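You operate a simulated robot arm through the tools that you are given. There is no shell and no other tool.

Carry out the task below with a simulated robot arm. There is one attempt and no reset: what you move stays moved.

Task
Pump the small blue coupler up to 1.0 bar on the test box.
Fine: press SET ZERO once before pumping; seat it, grip TIGHT, test vent CLOSED, and leave it so. Set down upright: what you pick out.

It is judged by the outcome, as a careful person would: the job done as asked, and still so three seconds after it is handed in. It fails if anything else is knocked over, pushed out of place, dropped, spilled or broken.

Robot
A 7-joint arm with a fingered hand, fixed in place. Base frame: the origin is on the floor under the middle of its stand, x ahead of it, y to its left, z up. Units: cm, degrees, N and s.
It reaches about 122.8 cm from its shoulder. Its first joint turns from -115.0 to 115.0 degrees. Payload 5 kg.
The TCP is the grasp point between the finger pads, 3.2 cm short of the fingertips. In the tool frame z runs along the fingers and y along their closing line. The gripper opens to 16 cm; its body begins 8.9 cm behind the TCP. The gripper is a hand of 4 fingers: y runs from the thumb to the fingers, the wrist lies at [0, 0, -26.7] in the tool frame, and closing takes about 1.5 s.
Orientation is that of the tool frame in the base frame, as a unit quaternion [x, y, z, w]. With the fingers straight down and closing along the base's y, the tool's x points along the base's -x, its y along +y and its z along -z.

Tools
- The arm moves only by the tool arm_command. Its argument "moves" is a list of rows, each a list of 7 numbers: the shift along the base's x, y, z in units of 20 mm (1.0 is 20 mm), then the turn, a rotation vector about the base's x, y, z in units of 8 degrees (1.0 is 8 degrees), then the opening, from 0 (shut) to 1 (fully open). In form: [[tx, ty, tz, rx, ry, rz, fingers], ...]. A call has 1 to 20 rows; each row shifts and turns the commanded pose from where the row before left it. A call with a number of a shift or a turn outside -1 to 1 is refused whole. Rows are played at 5 a second. More than 5 cm and 8.6 degrees between two rows, or a gripper value outside its range, and nothing of the call is played. Where a pose cannot be reached the arm comes as near as it can. A force on the tool above 40 N (or 10 N above the force at the start of the call, whichever is more), or a blocked arm, ends the call early, and 0.2 s more pass. The fingers move at their own pace (about 4.5 cm/s each) and stop on an object; they squeeze with about 25 N. The grip force told is the motor's: it shows also when the fingers shut on nothing. Time passes only in rows, and 0.2 s behind the last, so rows that do not move let the fingers close. The reply holds the time, the measured pose of the TCP, the force on the tool along the base axes, the opening and the grip force, in the units named above and with some noise, with the torque about the TCP (base axes, N m) and any sound that the robot's microphone picked up.
- Cameras (640 x 400 px; columns grow to the right, rows downward): "scene" is fixed at [21.87, -64.94, 162.62]; the picture's right is [0.80, -0.60, 0.00], its down [-0.36, -0.48, -0.80] and it looks along [0.48, 0.64, -0.60] (base axes); focal length 315 px, centre (320, 200). "wrist" rides on the gripper at [8, -0.4, -11.4] in the tool frame; the picture's right is [0.05, 1.00, 0.00], its down [-0.82, 0.04, -0.58] and it looks along [-0.58, 0.03, 0.82] (tool axes); focal length 265 px, centre (320, 200). There is no depth. A picture from a camera that has moved, and an enlarged one, comes with that camera's place and axes in the base frame and with its lens.
- grab_frame(camera): a new picture of that camera. The clock stands still meanwhile.
- move_column(by): slides the trunk up (or, below 0, down) by that many cm; the arm rides with it, the base frame stays. It gives what a move gives, with no picture.
- set_grasp(shape): the hand has 4 fingers and takes this shape, open, in about a second: jaw (thumb against the fingers, like two jaws); tri (thumb and two fingers); tip (a fingertip pinch); poke (one finger out to press); point (the index stretched); flat (the hand flat); cup (the hand cupped); fist (a fist). The gripper value then closes the fingers along that shape, each until it touches; the sizes above hold for jaw. It gives what a move gives, with no picture.
- close_up(camera, box): a new picture of the part [left, top, right, bottom] of that camera's present view, enlarged. The clock stands still meanwhile.
- hand_in(): hands the job in; it is judged then, once.

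Nothing tells you positions but the pictures and the camera data. Unless the task says otherwise, let go and move clear before handing in.

The tools are called as a command line: name --pt "numbers of a row" for each row, then --argument value for the rest, lists and objects as JSON in quotes. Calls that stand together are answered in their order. arm_command: Moves the arm, as the interface text tells. Its arguments: {"type":"object","properties":{"moves":{"type":"array","items":{"type":"array","items":{"type":"number"}}}},"required":["moves"]} The other tools are called the same way: move_column (by) moves the trunk up or down; set_grasp (shape) gives the hand a shape; grab_frame (camera) takes a picture; close_up (camera, box) takes an enlarged picture of a part of a camera's view; hand_in () hands the job in.

At the start:

```text
clock: 0.0
ee_pos: [68.68, 8.19, 120.31]
orientation: [0.001, 1.0, 0.001, 0.001]
ft_force: [0.0, 0.4, 0.2]
ft_torque: [0.03, -0.01, -0.01]
opening: 15.99
grasp_force: 0.0
shape: jaw
trunk travel left (down, up): [-65.0, 34.0]
```

scene: 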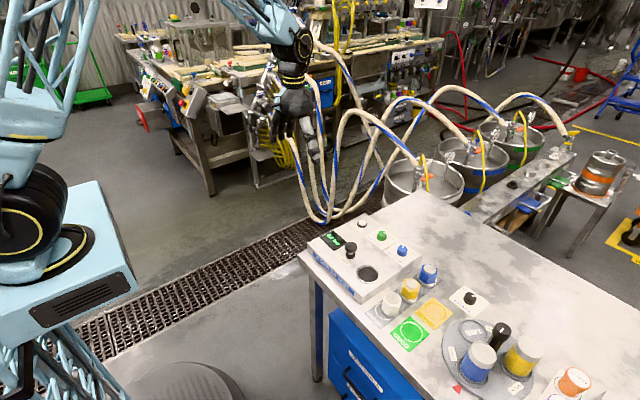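
wrist: 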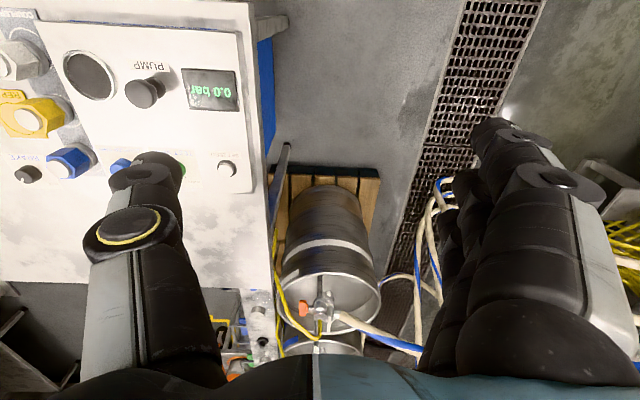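

I see a table with a white test box (display, pump knob, socket) and several coloured couplers near it. I'll take enlarged pictures to read the labels and locate things.

close_up --camera "scene" --box '[300, 200, 460, 300]'

close_up --camera "scene" --box '[360, 250, 520, 350]'

close_up --camera "scene" --box '[430, 300, 590, 400]'

close_up --camera "wrist" --box '[0, 0, 280, 200]'

```text
4.00 times, centred on (380, 250) of scene
camera zoom: at [21.87, -64.94, 162.62], right [0.8, -0.6, 0.0], down [-0.36, -0.48, -0.8], along [0.48, 0.64, -0.6], focal length 1262 px, centre (80, 0)
```

zoom: 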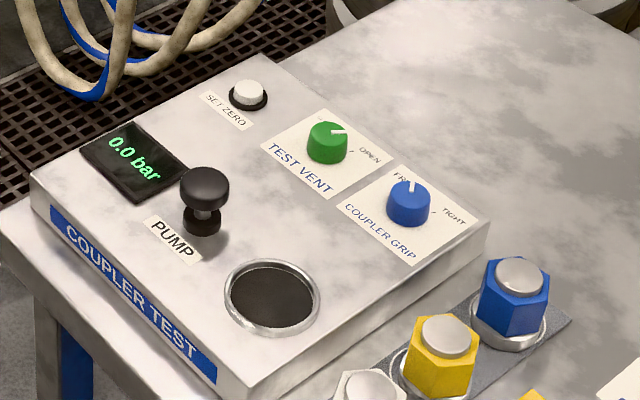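

```text
4.00 times, centred on (440, 300) of scene
camera zoom: at [21.87, -64.94, 162.62], right [0.8, -0.6, 0.0], down [-0.36, -0.48, -0.8], along [0.48, 0.64, -0.6], focal length 1262 px, centre (-160, -200)
```

zoom: 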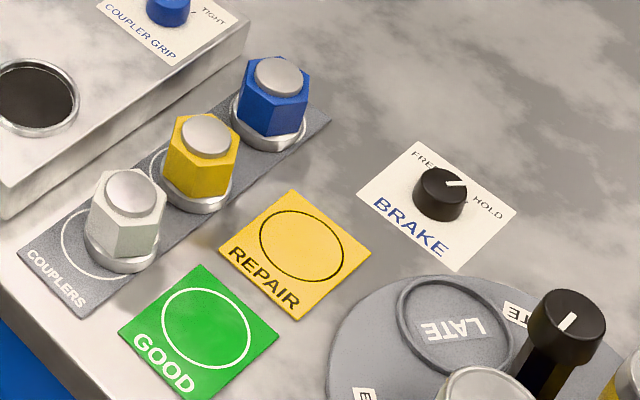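

```text
4.00 times, centred on (510, 350) of scene
camera zoom: at [21.87, -64.94, 162.62], right [0.8, -0.6, 0.0], down [-0.36, -0.48, -0.8], along [0.48, 0.64, -0.6], focal length 1262 px, centre (-440, -400)
```

zoom: 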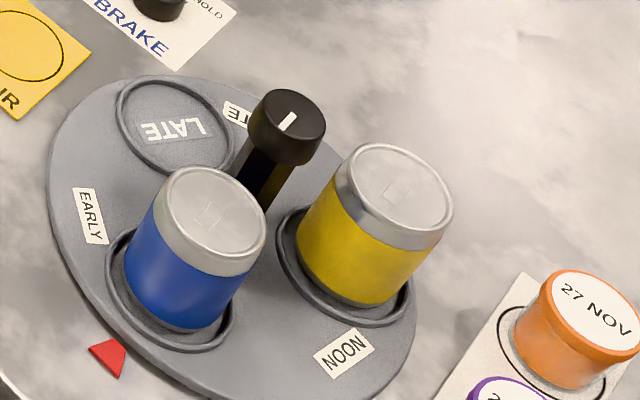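

```text
2.00 times, centred on (140, 100) of wrist
camera zoom: at [60.63, 7.76, 131.6], right [-0.05, 1.0, 0.0], down [0.82, 0.04, 0.58], along [0.58, 0.03, -0.82], focal length 531 px, centre (680, 400)
```

zoom: 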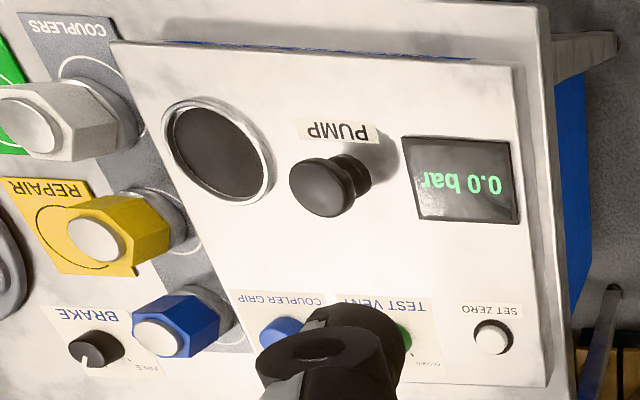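

The box sits on the table at about x 62–92, y -27…0, top z≈86; the couplers are in a row at y≈-34.5 (blue near x≈86). I'll move the hand to a spot where the wrist camera sees the controls well.

arm_command --pt "-0.5 -1 0 0 0 0 1" --pt "-0.5 -1 0 0 0 0 1" --pt "-0.5 -1 0 0 0 0 1" --pt "-0.5 -1 0 0 0 0 1" --pt "-0.5 -1 0 0 0 0 1" --pt "-0.5 -1 0 0 0 0 1" --pt "-0.5 -1 0 0 0 0 1" --pt "-0.5 -1 0 0 0 0 1" --pt "-0.5 -1 0 0 0 0 1" --pt "-0.5 -1 0 0 0 0 1" --pt "0 -1 0 0 0 0 1" --pt "0 -1 0 0 0 0 1"

grab_frame --camera "wrist"

```text
clock: 2.6
ee_pos: [58.59, -15.83, 120.17]
orientation: [-0.001, 1.0, 0.001, -0.001]
ft_force: [0.2, 0.1, -0.4]
ft_torque: [0.02, 0.0, -0.05]
opening: 15.97
grasp_force: 0.1
shape: jaw
trunk travel left (down, up): [-65.0, 34.0]
```

```text
taken
camera wrist: at [50.51, -16.3, 131.5], right [-0.05, 1.0, 0.0], down [0.82, 0.04, 0.58], along [0.58, 0.03, -0.82], focal length 265 px, centre (320, 200)
```

wrist: 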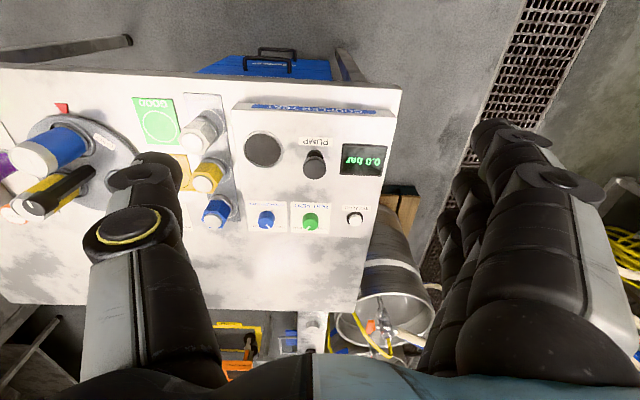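

close_up --camera "wrist" --box '[220, 90, 400, 240]'

close_up --camera "wrist" --box '[230, 190, 380, 240]'

close_up --camera "wrist" --box '[120, 80, 300, 240]'

close_up --camera "scene" --box '[355, 215, 425, 265]'

```text
2.67 times, centred on (310, 165) of wrist
camera zoom: at [50.51, -16.3, 131.5], right [-0.05, 1.0, 0.0], down [0.82, 0.04, 0.58], along [0.58, 0.03, -0.82], focal length 708 px, centre (347, 293)
```

zoom: 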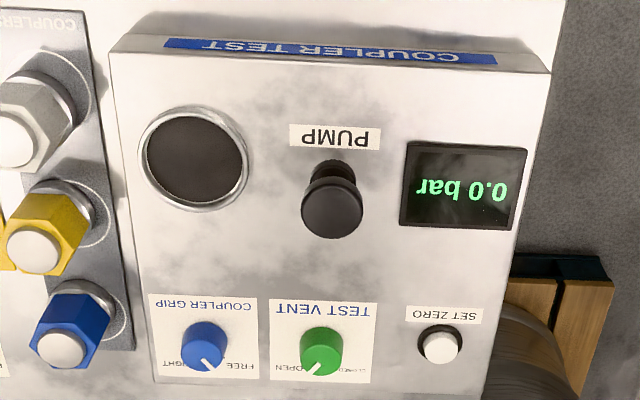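

```text
4.27 times, centred on (305, 215) of wrist
camera zoom: at [50.51, -16.3, 131.5], right [-0.05, 1.0, 0.0], down [0.82, 0.04, 0.58], along [0.58, 0.03, -0.82], focal length 1132 px, centre (384, 136)
```

zoom: 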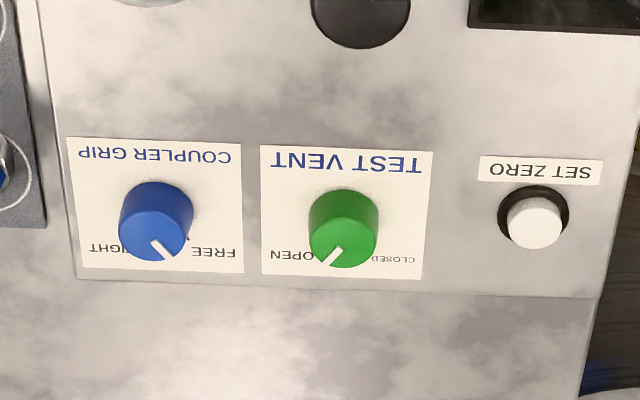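

```text
2.50 times, centred on (210, 160) of wrist
camera zoom: at [50.51, -16.3, 131.5], right [-0.05, 1.0, 0.0], down [0.82, 0.04, 0.58], along [0.58, 0.03, -0.82], focal length 664 px, centre (595, 300)
```

zoom: 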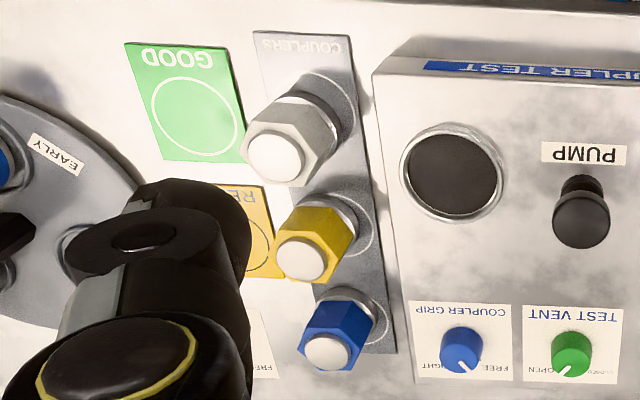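

```text
8.00 times, centred on (390, 240) of scene
camera zoom: at [21.87, -64.94, 162.62], right [0.8, -0.6, 0.0], down [-0.36, -0.48, -0.8], along [0.48, 0.64, -0.6], focal length 2523 px, centre (-240, -120)
```

zoom: 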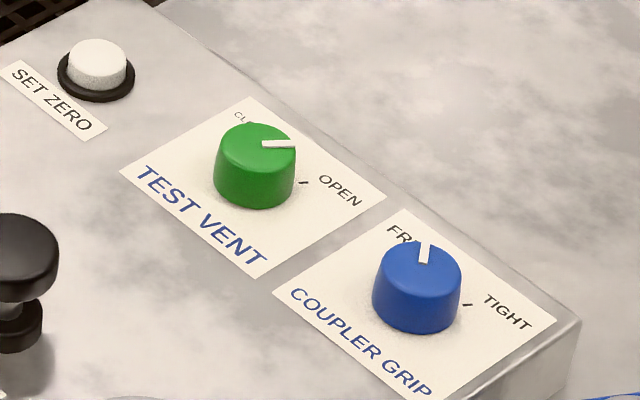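

The controls are now readable: COUPLER GRIP (blue knob) is at FREE, TEST VENT (green knob) at OPEN, display 0.0 bar. Before planning the grasp I'll check finger thickness in the scene camera.

close_up --camera "scene" --box '[220, 90, 420, 215]'

grab_frame --camera "scene"

```text
3.20 times, centred on (320, 152) of scene
camera zoom: at [21.87, -64.94, 162.62], right [0.8, -0.6, 0.0], down [-0.36, -0.48, -0.8], along [0.48, 0.64, -0.6], focal length 1009 px, centre (320, 352)
```

zoom: 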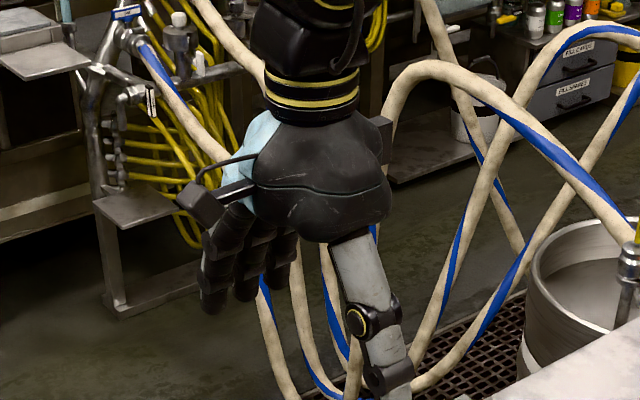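

```text
taken
```

scene: 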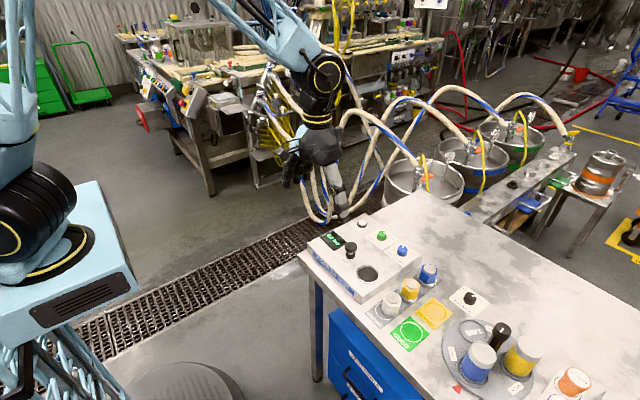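

The thumb is about 2.5–3 cm wide and the fingers about 2 cm each. I'll check the "tip" and "tri" shapes in free air to see which suits the tight gap beside the coupler.

set_grasp --shape "tip"

close_up --camera "scene" --box '[240, 110, 400, 235]'

grab_frame --camera "wrist"

```text
clock: 3.5
ee_pos: [58.52, -15.66, 120.17]
orientation: [0.001, 1.0, 0.001, -0.001]
ft_force: [-0.5, 0.7, -0.3]
ft_torque: [0.01, 0.01, 0.0]
opening: 15.99
grasp_force: 0.1
shape: tip
trunk travel left (down, up): [-65.0, 34.0]
```

```text
3.20 times, centred on (320, 172) of scene
camera zoom: at [21.87, -64.94, 162.62], right [0.8, -0.6, 0.0], down [-0.36, -0.48, -0.8], along [0.48, 0.64, -0.6], focal length 1009 px, centre (320, 288)
```

zoom: 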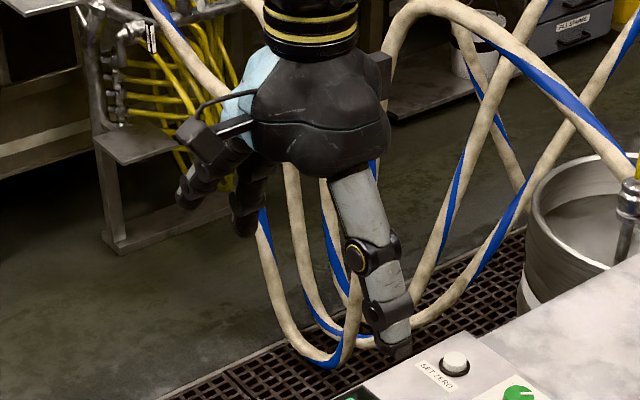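

```text
taken
camera wrist: at [50.5, -16.22, 131.52], right [-0.05, 1.0, 0.0], down [0.82, 0.04, 0.58], along [0.58, 0.03, -0.82], focal length 265 px, centre (320, 200)
```

wrist: 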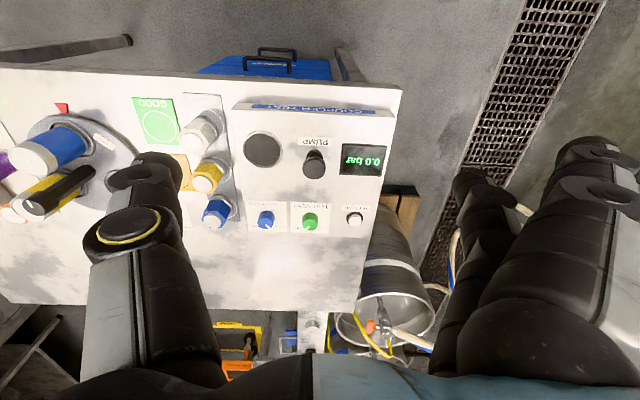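

arm_command --pt "0 0 0 0 0 0 0.35" --pt "0 0 0 0 0 0 0.35" --pt "0 0 0 0 0 0 0.35" --pt "0 0 0 0 0 0 0.35" --pt "0 0 0 0 0 0 0.35" --pt "0 0 0 0 0 0 0.35" --pt "0 0 0 0 0 0 0.35" --pt "0 0 0 0 0 0 0.35"

grab_frame --camera "wrist"

close_up --camera "scene" --box '[240, 110, 400, 235]'

set_grasp --shape "jaw"

arm_command --pt "0 0 0 0 0 0 0.35" --pt "0 0 0 0 0 0 0.35" --pt "0 0 0 0 0 0 0.35" --pt "0 0 0 0 0 0 0.35" --pt "0 0 0 0 0 0 0.35" --pt "0 0 0 0 0 0 0.35" --pt "0 0 0 0 0 0 0.35" --pt "0 0 0 0 0 0 0.35"

grab_frame --camera "wrist"

close_up --camera "scene" --box '[240, 110, 400, 235]'

```text
clock: 5.3
ee_pos: [58.6, -15.82, 120.22]
orientation: [-0.001, 1.0, 0.001, 0.0]
ft_force: [-0.9, 0.3, -0.4]
ft_torque: [-0.01, 0.02, 0.03]
opening: 5.66
grasp_force: 0.0
shape: tip
trunk travel left (down, up): [-65.0, 34.0]
```

```text
taken
camera wrist: at [50.5, -16.24, 131.52], right [-0.05, 1.0, 0.0], down [0.82, 0.04, 0.58], along [0.58, 0.03, -0.82], focal length 265 px, centre (320, 200)
```

wrist: 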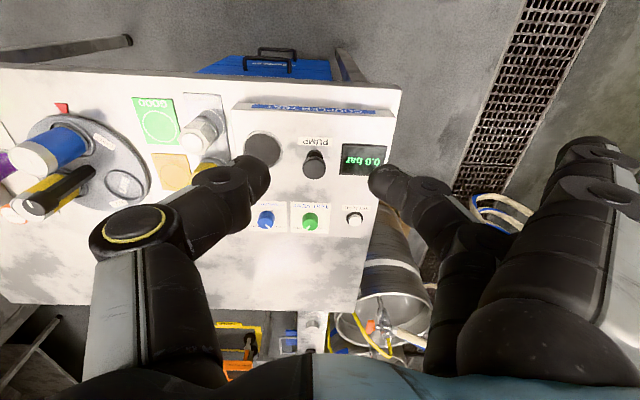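

```text
3.20 times, centred on (320, 172) of scene
camera zoom: at [21.87, -64.94, 162.62], right [0.8, -0.6, 0.0], down [-0.36, -0.48, -0.8], along [0.48, 0.64, -0.6], focal length 1009 px, centre (320, 288)
```

zoom: 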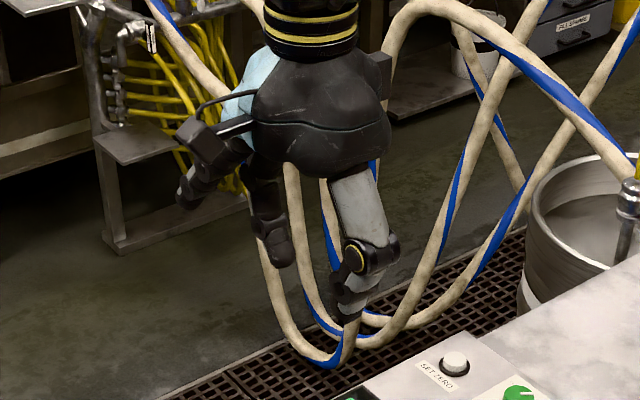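

```text
clock: 6.2
ee_pos: [58.54, -15.77, 120.22]
orientation: [0.0, 1.0, 0.001, -0.001]
ft_force: [-0.7, 0.5, -0.2]
ft_torque: [-0.01, 0.0, 0.0]
opening: 16.01
grasp_force: 0.1
shape: jaw
trunk travel left (down, up): [-65.0, 34.0]
```

```text
clock: 8.0
ee_pos: [58.46, -15.81, 120.21]
orientation: [0.0, 1.0, 0.0, 0.0]
ft_force: [0.3, -0.1, 0.4]
ft_torque: [-0.01, -0.03, 0.01]
opening: 5.67
grasp_force: 0.0
shape: jaw
trunk travel left (down, up): [-65.0, 34.0]
```

```text
taken
camera wrist: at [50.5, -16.24, 131.52], right [-0.05, 1.0, 0.0], down [0.82, 0.04, 0.58], along [0.58, 0.03, -0.82], focal length 265 px, centre (320, 200)
```

wrist: 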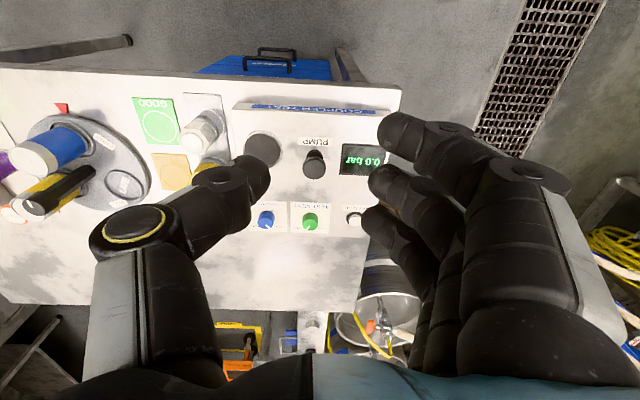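

```text
3.20 times, centred on (320, 172) of scene
camera zoom: at [21.87, -64.94, 162.62], right [0.8, -0.6, 0.0], down [-0.36, -0.48, -0.8], along [0.48, 0.64, -0.6], focal length 1009 px, centre (320, 288)
```

zoom: 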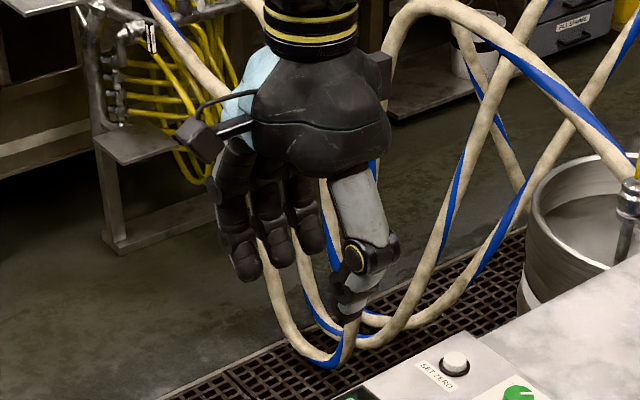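

Jaw with three fingers opposite the thumb is the steadiest grip; the thumb should go into the clear corner between the yellow coupler and the box. I'll move over the blue coupler (≈84, -35) at safe height while turning the hand about -125° so the thumb faces (-x,+y).

arm_command --pt "0.8 -0.606 0 0 0 -0.977 1" --pt "0.8 -0.606 0 0 0 -0.977 1" --pt "0.8 -0.606 0 0 0 -0.977 1" --pt "0.8 -0.606 0 0 0 -0.977 1" --pt "0.8 -0.606 0 0 0 -0.977 1" --pt "0.8 -0.606 0 0 0 -0.977 1" --pt "0.8 -0.606 0 0 0 -0.977 1" --pt "0.8 -0.606 0 0 0 -0.977 1"

```text
clock: 9.8
ee_pos: [71.64, -25.43, 120.02]
orientation: [0.52, 0.854, 0.001, 0.0]
ft_force: [0.5, 0.2, 0.5]
ft_torque: [0.03, 0.06, -0.03]
opening: 15.99
grasp_force: 0.1
shape: jaw
trunk travel left (down, up): [-65.0, 34.0]
```

The rotation works fine so far. Continuing to above the blue coupler.

arm_command --pt "0.8 -0.606 0 0 0 -0.977 1" --pt "0.8 -0.606 0 0 0 -0.977 1" --pt "0.8 -0.606 0 0 0 -0.977 1" --pt "0.8 -0.606 0 0 0 -0.977 1" --pt "0.8 -0.606 0 0 0 -0.977 1" --pt "0.8 -0.606 0 0 0 -0.977 1" --pt "0.8 -0.606 0 0 0 -0.977 1" --pt "0.8 -0.606 0 0 0 -0.977 1"

grab_frame --camera "wrist"

grab_frame --camera "scene"

```text
clock: 11.6
ee_pos: [84.32, -35.28, 120.1]
orientation: [0.888, 0.46, 0.0, 0.0]
ft_force: [-0.7, 0.1, 0.3]
ft_torque: [-0.03, 0.02, 0.03]
opening: 15.97
grasp_force: 0.1
shape: jaw
trunk travel left (down, up): [-65.0, 34.0]
```

```text
taken
camera wrist: at [88.55, -28.47, 131.49], right [0.85, -0.53, 0.0], down [-0.44, -0.69, 0.58], along [-0.31, -0.49, -0.82], focal length 265 px, centre (320, 200)
```

wrist: 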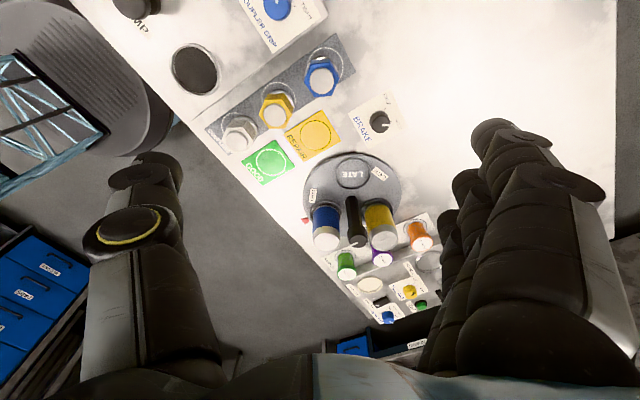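

```text
taken
```

scene: 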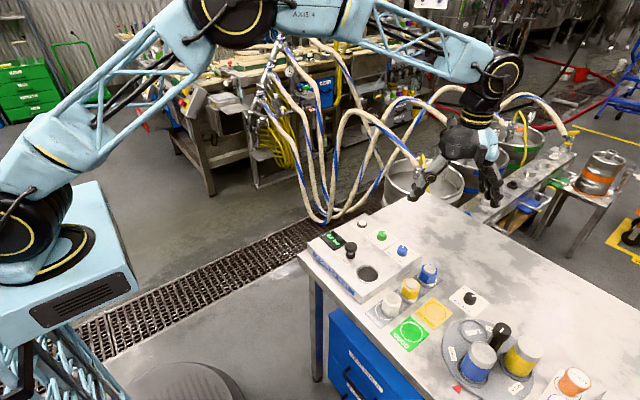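

There are more items further down the table, including small blue things, so I'll zoom in to make sure which is the coupler.

close_up --camera "wrist" --box '[300, 200, 460, 330]'

close_up --camera "wrist" --box '[160, 20, 400, 170]'

close_up --camera "scene" --box '[480, 340, 640, 400]'

```text
3.08 times, centred on (380, 265) of wrist
camera zoom: at [88.55, -28.47, 131.49], right [0.85, -0.53, 0.0], down [-0.44, -0.69, 0.58], along [-0.31, -0.49, -0.82], focal length 817 px, centre (135, 0)
```

zoom: 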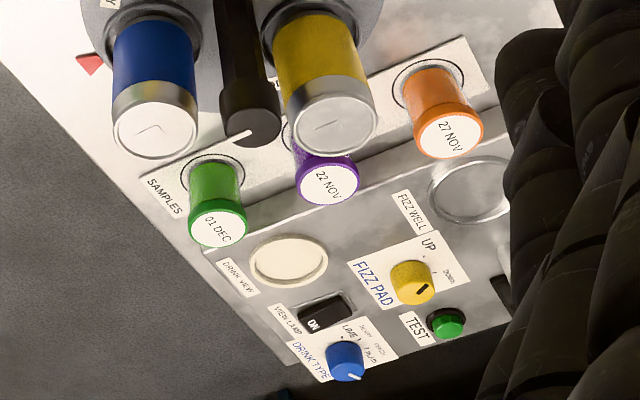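

```text
2.67 times, centred on (280, 95) of wrist
camera zoom: at [88.55, -28.47, 131.49], right [0.85, -0.53, 0.0], down [-0.44, -0.69, 0.58], along [-0.31, -0.49, -0.82], focal length 708 px, centre (427, 480)
```

zoom: 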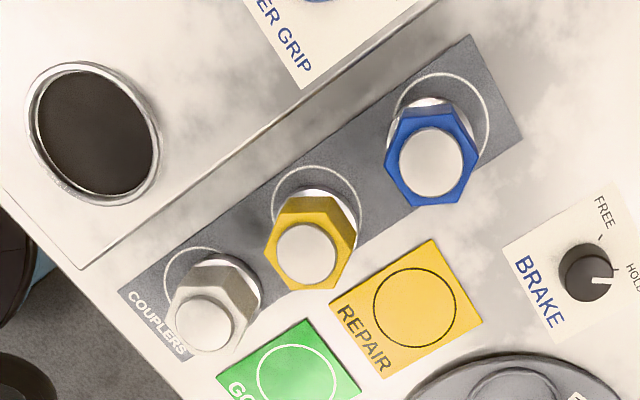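

```text
4.00 times, centred on (560, 370) of scene
camera zoom: at [21.87, -64.94, 162.62], right [0.8, -0.6, 0.0], down [-0.36, -0.48, -0.8], along [0.48, 0.64, -0.6], focal length 1262 px, centre (-640, -480)
```

zoom: 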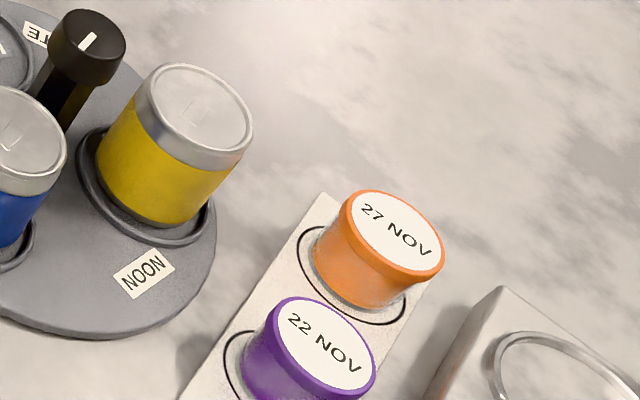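

Only one blue coupler exists on the COUPLERS strip, at about (84.4, -35.1), top z≈91.3. I'll zoom in to see how its hex faces are oriented.

close_up --camera "wrist" --box '[280, 40, 360, 110]'

close_up --camera "scene" --box '[400, 255, 460, 295]'

```text
5.71 times, centred on (320, 75) of wrist
camera zoom: at [88.55, -28.47, 131.49], right [0.85, -0.53, 0.0], down [-0.44, -0.69, 0.58], along [-0.31, -0.49, -0.82], focal length 1517 px, centre (320, 914)
```

zoom: 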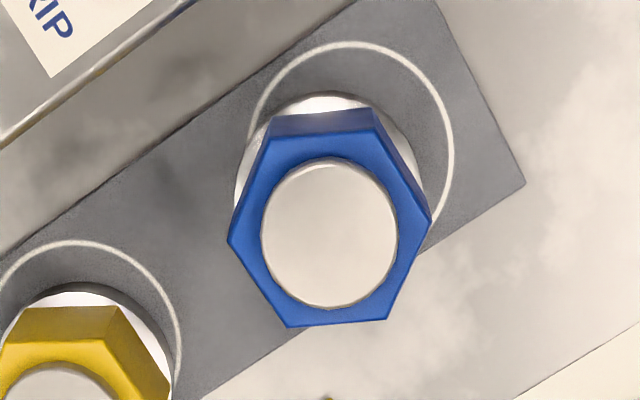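

```text
10.00 times, centred on (430, 275) of scene
camera zoom: at [21.87, -64.94, 162.62], right [0.8, -0.6, 0.0], down [-0.36, -0.48, -0.8], along [0.48, 0.64, -0.6], focal length 3154 px, centre (-780, -550)
```

zoom: 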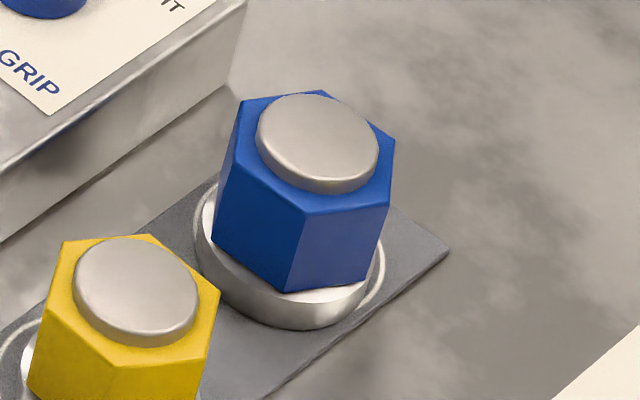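

The hex flats are perpendicular to roughly the x direction (≈3°), so closing along x with the thumb between yellow and blue fits best. I'll turn back about +38° and descend to z≈104 for a closer look.

arm_command --pt "0 0.01 -1 0 0 0.95 1" --pt "0 0.01 -1 0 0 0.95 1" --pt "0 0.01 -1 0 0 0.95 1" --pt "0 0.01 -1 0 0 0.95 1" --pt "0 0.01 -1 0 0 0.95 0.8" --pt "0 0.01 -1 0 0 0 0.6" --pt "0 0 -1 0 0 0 0.5" --pt "0 0 -1 0 0 0 0.5" --pt "0 0 0 0 0 0 0.5" --pt "0 0 0 0 0 0 0.5"

grab_frame --camera "wrist"

close_up --camera "scene" --box '[340, 170, 500, 300]'

```text
clock: 13.8
ee_pos: [84.29, -34.91, 104.03]
orientation: [0.689, 0.725, 0.001, 0.001]
ft_force: [0.3, -0.1, -0.1]
ft_torque: [0.01, 0.03, -0.01]
opening: 8.08
grasp_force: 0.1
shape: jaw
trunk travel left (down, up): [-65.0, 34.0]
```

```text
taken
camera wrist: at [83.42, -26.98, 115.43], right [0.99, 0.1, 0.0], down [0.08, -0.81, 0.58], along [0.06, -0.57, -0.82], focal length 265 px, centre (320, 200)
```

wrist: 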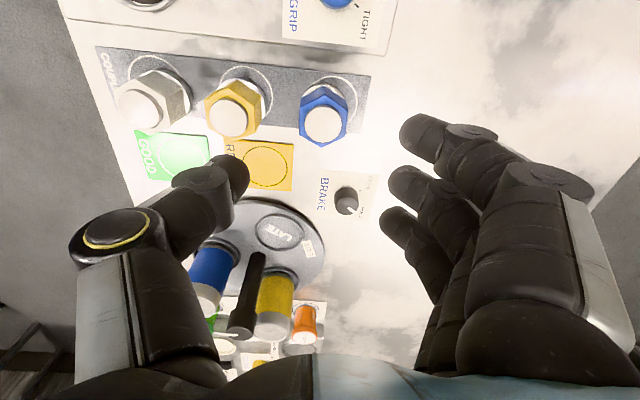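

```text
3.08 times, centred on (420, 235) of scene
camera zoom: at [21.87, -64.94, 162.62], right [0.8, -0.6, 0.0], down [-0.36, -0.48, -0.8], along [0.48, 0.64, -0.6], focal length 970 px, centre (12, 92)
```

zoom: 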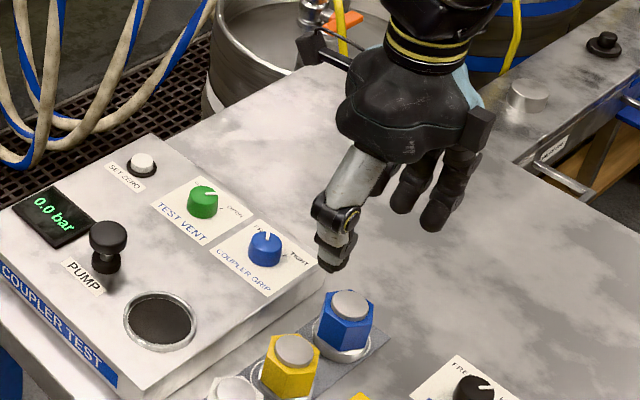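

Now the view along -y is clear. I'll zoom in on the blue coupler for an accurate centre and flats.

close_up --camera "wrist" --box '[190, 60, 390, 185]'

```text
3.20 times, centred on (290, 122) of wrist
camera zoom: at [83.42, -26.98, 115.43], right [0.99, 0.1, 0.0], down [0.08, -0.81, 0.58], along [0.06, -0.57, -0.82], focal length 849 px, centre (416, 448)
```

zoom: 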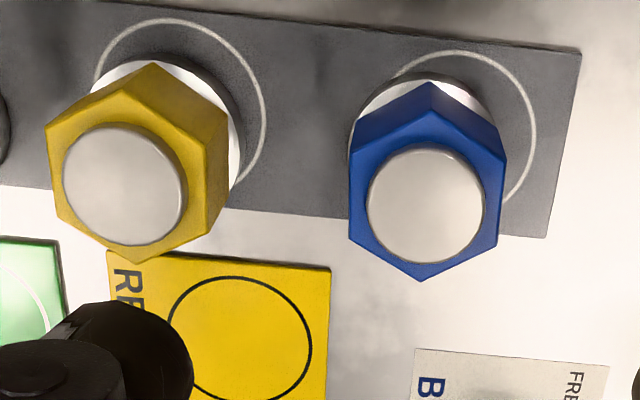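

Blue centre is at about (84.5, -35.2), flats 4.4 cm across. I'll line up, narrow the opening to about 6 cm, and descend to just above the couplers for a check.

arm_command --pt "0.14 -0.13 -1 0 0 0 0.38" --pt "0 0 -1 0 0 0 0.38" --pt "0 0 -1 0 0 0 0.38" --pt "0 0 -0.9 0 0 0 0.38" --pt "0 0 0 0 0 0 0.38" --pt "0 0 0 0 0 0 0.38"

grab_frame --camera "wrist"

close_up --camera "scene" --box '[380, 215, 480, 290]'

```text
clock: 15.2
ee_pos: [84.67, -35.27, 96.45]
orientation: [0.689, 0.725, 0.0, 0.0]
ft_force: [-1.0, -0.2, 1.0]
ft_torque: [0.0, -0.02, 0.01]
opening: 6.15
grasp_force: 0.1
shape: jaw
trunk travel left (down, up): [-65.0, 34.0]
```

```text
taken
camera wrist: at [83.82, -27.31, 107.86], right [0.99, 0.1, 0.0], down [0.08, -0.81, 0.58], along [0.06, -0.57, -0.82], focal length 265 px, centre (320, 200)
```

wrist: 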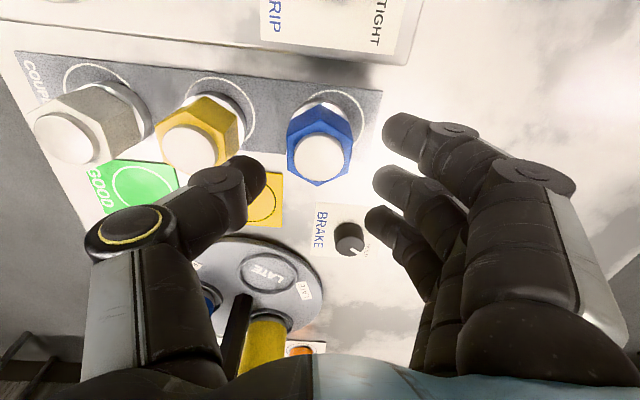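

```text
5.33 times, centred on (430, 252) of scene
camera zoom: at [21.87, -64.94, 162.62], right [0.8, -0.6, 0.0], down [-0.36, -0.48, -0.8], along [0.48, 0.64, -0.6], focal length 1682 px, centre (-267, -80)
```

zoom: 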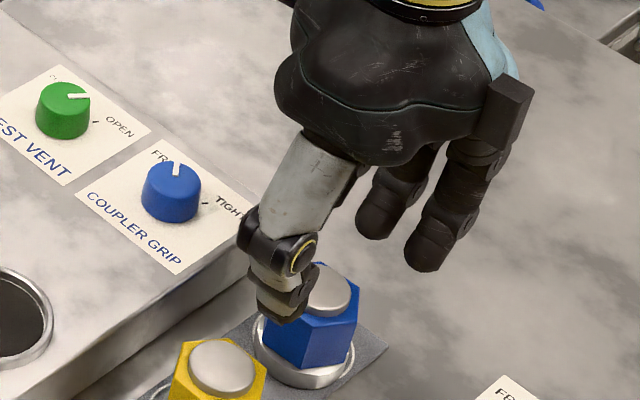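

The hand is centred over the blue coupler. I'll narrow slightly to about 5.6 cm and lower in two stages, checking that the thumb clears the yellow coupler.

arm_command --pt "0.05 0 0 0 0 0 0.345" --pt "0 0 -0.5 0 0 0 0.345" --pt "0 0 -0.5 0 0 0 0.345" --pt "0 0 -0.5 0 0 0 0.345" --pt "0 0 0 0 0 0 0.345"

grab_frame --camera "wrist"

close_up --camera "scene" --box '[380, 215, 480, 290]'

```text
clock: 16.4
ee_pos: [84.73, -35.35, 93.37]
orientation: [0.69, 0.724, 0.001, 0.001]
ft_force: [0.3, -0.4, 0.4]
ft_torque: [0.0, 0.0, 0.02]
opening: 5.57
grasp_force: 0.1
shape: jaw
trunk travel left (down, up): [-65.0, 34.0]
```

```text
taken
camera wrist: at [83.8, -27.33, 104.76], right [0.99, 0.1, 0.0], down [0.08, -0.81, 0.58], along [0.06, -0.57, -0.82], focal length 265 px, centre (320, 200)
```

wrist: 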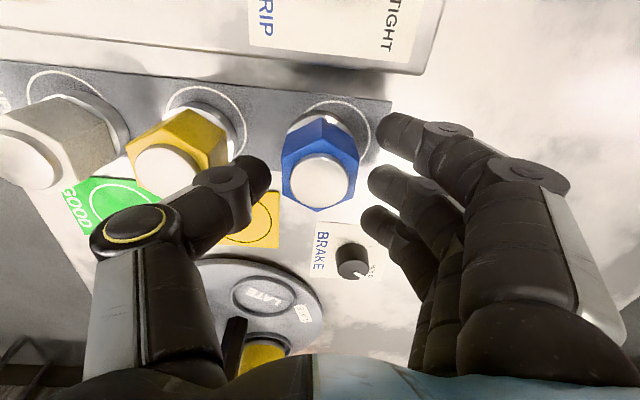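

```text
5.33 times, centred on (430, 252) of scene
camera zoom: at [21.87, -64.94, 162.62], right [0.8, -0.6, 0.0], down [-0.36, -0.48, -0.8], along [0.48, 0.64, -0.6], focal length 1682 px, centre (-267, -80)
```

zoom: 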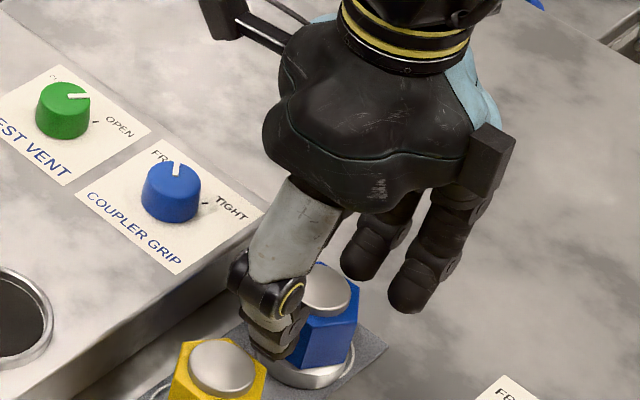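

Alignment looks good with clearance on both sides. Lowering the last 1.8 cm and closing.

arm_command --pt "0 0.05 -0.3 0 0 0 0.345" --pt "0 0.05 -0.3 0 0 0 0.345" --pt "0 0 -0.28 0 0 0 0.345" --pt "0 0 0 0 0 0 0.345"

grab_frame --camera "wrist"

close_up --camera "scene" --box '[380, 215, 480, 290]'

```text
clock: 17.4
ee_pos: [84.72, -35.09, 91.78]
orientation: [0.689, 0.725, 0.001, 0.001]
ft_force: [0.1, -0.4, -0.1]
ft_torque: [0.02, -0.01, -0.01]
opening: 5.58
grasp_force: 0.0
shape: jaw
trunk travel left (down, up): [-65.0, 34.0]
```

```text
taken
camera wrist: at [83.82, -27.06, 103.09], right [0.99, 0.1, 0.0], down [0.08, -0.81, 0.58], along [0.06, -0.57, -0.82], focal length 265 px, centre (320, 200)
```

wrist: 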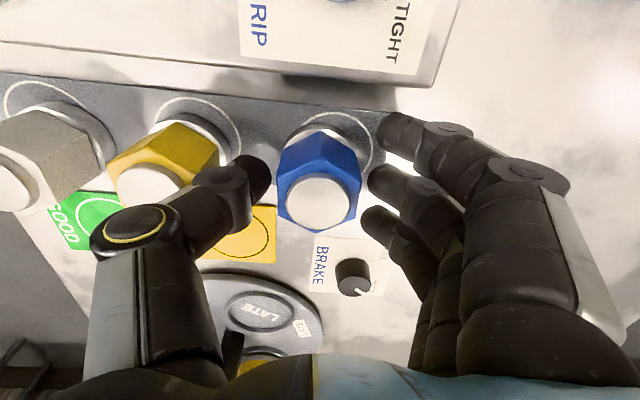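

```text
5.33 times, centred on (430, 252) of scene
camera zoom: at [21.87, -64.94, 162.62], right [0.8, -0.6, 0.0], down [-0.36, -0.48, -0.8], along [0.48, 0.64, -0.6], focal length 1682 px, centre (-267, -80)
```

zoom: 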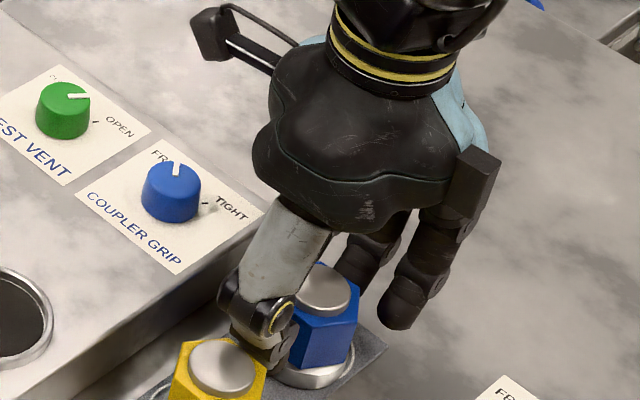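

The fingers straddle the hex with no contact forces. Closing now.

arm_command --pt "0 0 0 0 0 0 0.3" --pt "0 0 0 0 0 0 0.2" --pt "0 0 0 0 0 0 0.1" --pt "0 0 0 0 0 0 0" --pt "0 0 0 0 0 0 0" --pt "0 0 0 0 0 0 0" --pt "0 0 0 0 0 0 0" --pt "0 0 0 0 0 0 0"

grab_frame --camera "wrist"

close_up --camera "scene" --box '[380, 215, 480, 290]'

```text
clock: 19.2
ee_pos: [84.64, -35.11, 91.71]
orientation: [0.689, 0.724, 0.001, 0.0]
ft_force: [-0.4, -0.4, 0.3]
ft_torque: [0.01, 0.01, 0.0]
opening: 2.45
grasp_force: 24.9
shape: jaw
trunk travel left (down, up): [-65.0, 34.0]
```

```text
taken
camera wrist: at [83.82, -27.06, 103.07], right [0.99, 0.1, 0.0], down [0.08, -0.81, 0.58], along [0.06, -0.57, -0.82], focal length 265 px, centre (320, 200)
```

wrist: 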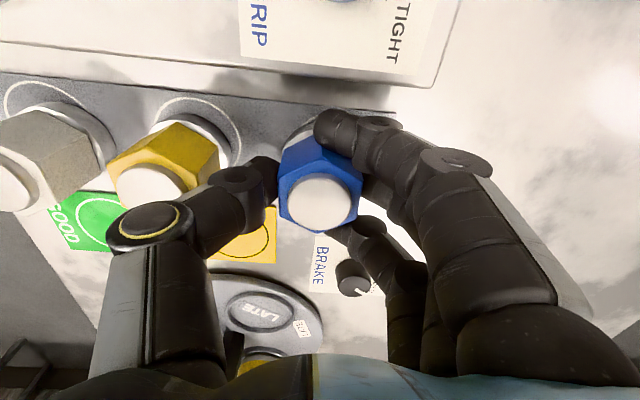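

```text
5.33 times, centred on (430, 252) of scene
camera zoom: at [21.87, -64.94, 162.62], right [0.8, -0.6, 0.0], down [-0.36, -0.48, -0.8], along [0.48, 0.64, -0.6], focal length 1682 px, centre (-267, -80)
```

zoom: 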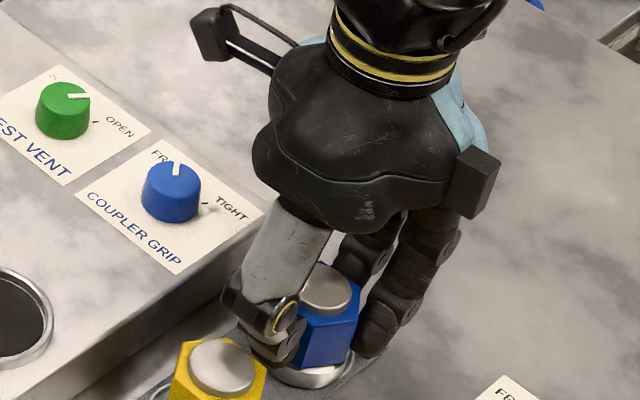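

Grip force is 25 N and the outer fingers are wrapping round the hex. Lifting straight up slowly and checking.

arm_command --pt "0 0 0.4 0 0 0 0" --pt "0 0 0.6 0 0 0 0" --pt "0 0 0.8 0 0 0 0" --pt "0 0 0.8 0 0 0 0" --pt "0 0 0.8 0 0 0 0" --pt "0 0 0.8 0 0 0 0" --pt "0 0 0.8 0 0 0 0"

grab_frame --camera "wrist"

close_up --camera "scene" --box '[360, 190, 480, 290]'

```text
clock: 20.8
ee_pos: [84.69, -35.04, 101.82]
orientation: [0.689, 0.725, 0.001, 0.001]
ft_force: [0.0, -0.2, -1.9]
ft_torque: [0.03, 0.0, 0.0]
opening: 2.45
grasp_force: 25.0
shape: jaw
trunk travel left (down, up): [-65.0, 34.0]
```

```text
taken
camera wrist: at [83.89, -27.02, 113.09], right [0.99, 0.1, 0.0], down [0.08, -0.81, 0.58], along [0.06, -0.57, -0.82], focal length 265 px, centre (320, 200)
```

wrist: 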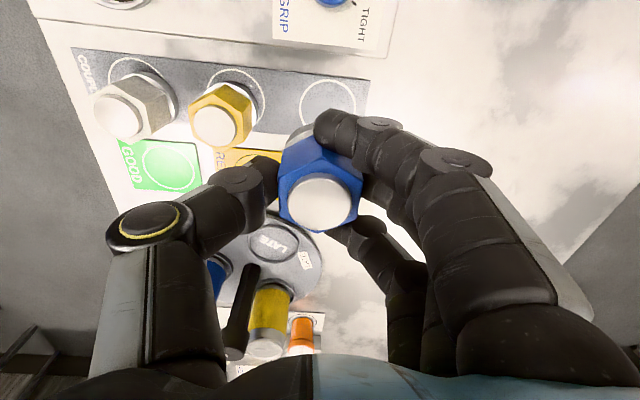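

```text
4.00 times, centred on (420, 240) of scene
camera zoom: at [21.87, -64.94, 162.62], right [0.8, -0.6, 0.0], down [-0.36, -0.48, -0.8], along [0.48, 0.64, -0.6], focal length 1262 px, centre (-80, 40)
```

zoom: 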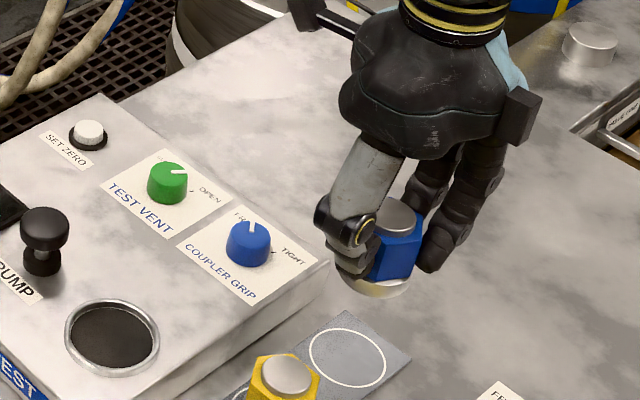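

The coupler is lifted cleanly. I'll zoom to check for tilt before carrying it to the socket.

close_up --camera "wrist" --box '[240, 90, 400, 250]'

close_up --camera "scene" --box '[410, 220, 480, 270]'

close_up --camera "scene" --box '[330, 250, 410, 300]'

```text
2.50 times, centred on (320, 170) of wrist
camera zoom: at [83.89, -27.02, 113.09], right [0.99, 0.1, 0.0], down [0.08, -0.81, 0.58], along [0.06, -0.57, -0.82], focal length 664 px, centre (320, 275)
```

zoom: 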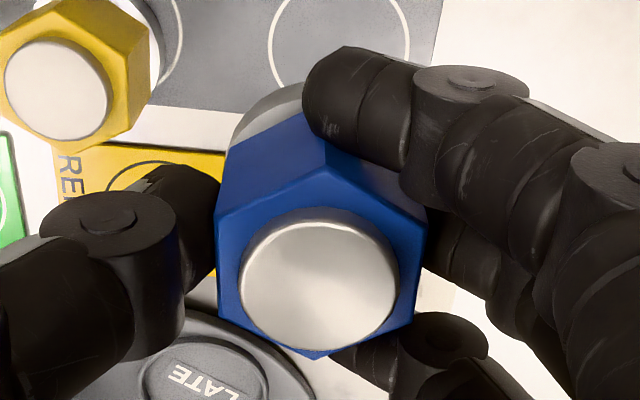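

```text
8.00 times, centred on (445, 245) of scene
camera zoom: at [21.87, -64.94, 162.62], right [0.8, -0.6, 0.0], down [-0.36, -0.48, -0.8], along [0.48, 0.64, -0.6], focal length 2523 px, centre (-680, -160)
```

zoom: 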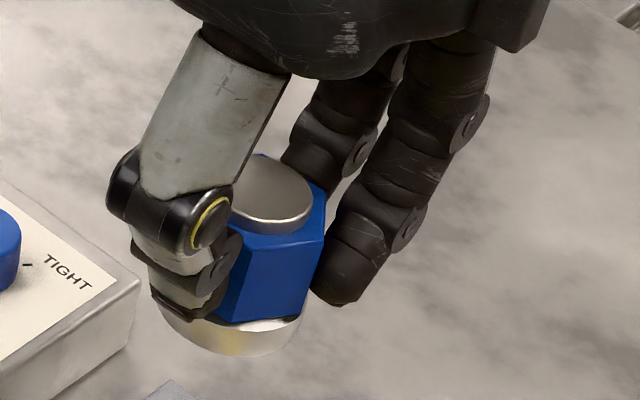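

```text
8.00 times, centred on (370, 275) of scene
camera zoom: at [21.87, -64.94, 162.62], right [0.8, -0.6, 0.0], down [-0.36, -0.48, -0.8], along [0.48, 0.64, -0.6], focal length 2523 px, centre (-80, -400)
```

zoom: 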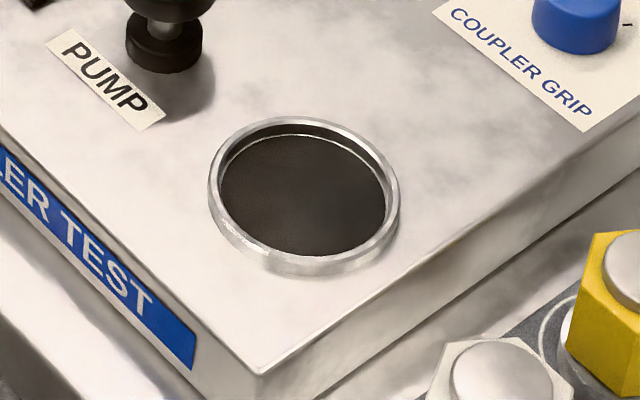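

The coupler hangs upright in the grip. I'll carry it to a spot just on the -y side of the socket so the wrist camera can see the socket clearly past the coupler.

arm_command --pt "-0.9 0.35 0 0 0 0 0" --pt "-0.95 0.35 0 0 0 0 0" --pt "-0.95 0.35 0 0 0 0 0" --pt "-0.95 0.35 0 0 0 0 0" --pt "-0.95 0.35 0 0 0 0 0" --pt "-0.95 0.35 0 0 0 0 0" --pt "-0.95 0.35 0 0 0 0 0" --pt "-0.95 0.35 0 0 0 0 0" --pt "0 0 0 0 0 0 0"

grab_frame --camera "wrist"

grab_frame --camera "scene"

```text
clock: 22.8
ee_pos: [69.29, -29.56, 101.74]
orientation: [0.689, 0.725, 0.001, 0.001]
ft_force: [-0.1, 1.1, -1.1]
ft_torque: [0.02, 0.03, -0.01]
opening: 2.46
grasp_force: 25.1
shape: jaw
trunk travel left (down, up): [-65.0, 34.0]
```

```text
taken
camera wrist: at [68.45, -21.68, 113.03], right [0.99, 0.1, 0.0], down [0.08, -0.81, 0.58], along [0.06, -0.57, -0.82], focal length 265 px, centre (320, 200)
```

wrist: 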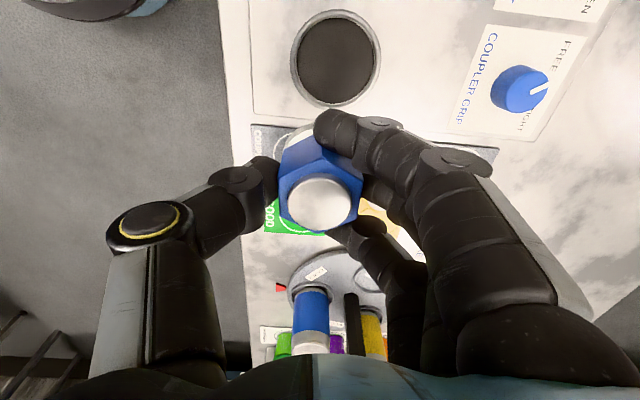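

```text
taken
```

scene: 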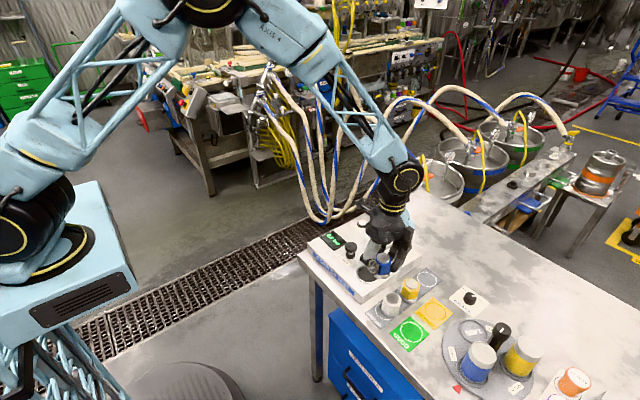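

close_up --camera "wrist" --box '[270, 0, 400, 115]'

close_up --camera "scene" --box '[340, 235, 420, 305]'

```text
3.48 times, centred on (335, 58) of wrist
camera zoom: at [68.45, -21.68, 113.03], right [0.99, 0.1, 0.0], down [0.08, -0.81, 0.58], along [0.06, -0.57, -0.82], focal length 923 px, centre (268, 696)
```

zoom: 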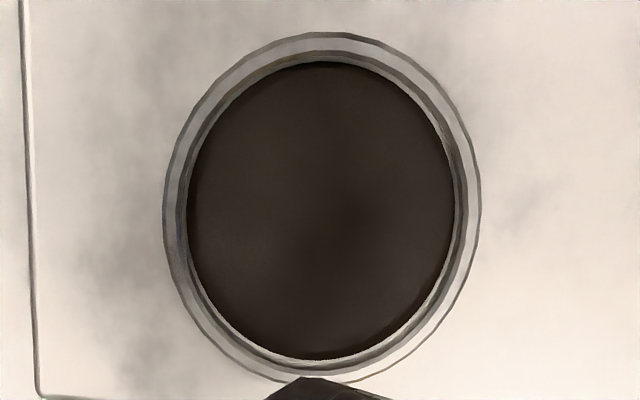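

```text
5.71 times, centred on (380, 270) of scene
camera zoom: at [21.87, -64.94, 162.62], right [0.8, -0.6, 0.0], down [-0.36, -0.48, -0.8], along [0.48, 0.64, -0.6], focal length 1802 px, centre (-23, -200)
```

zoom: 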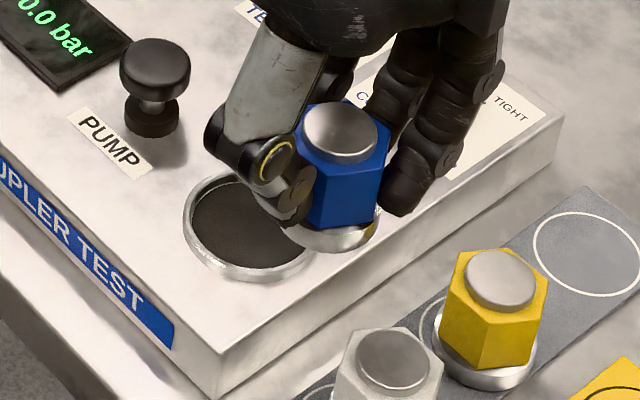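

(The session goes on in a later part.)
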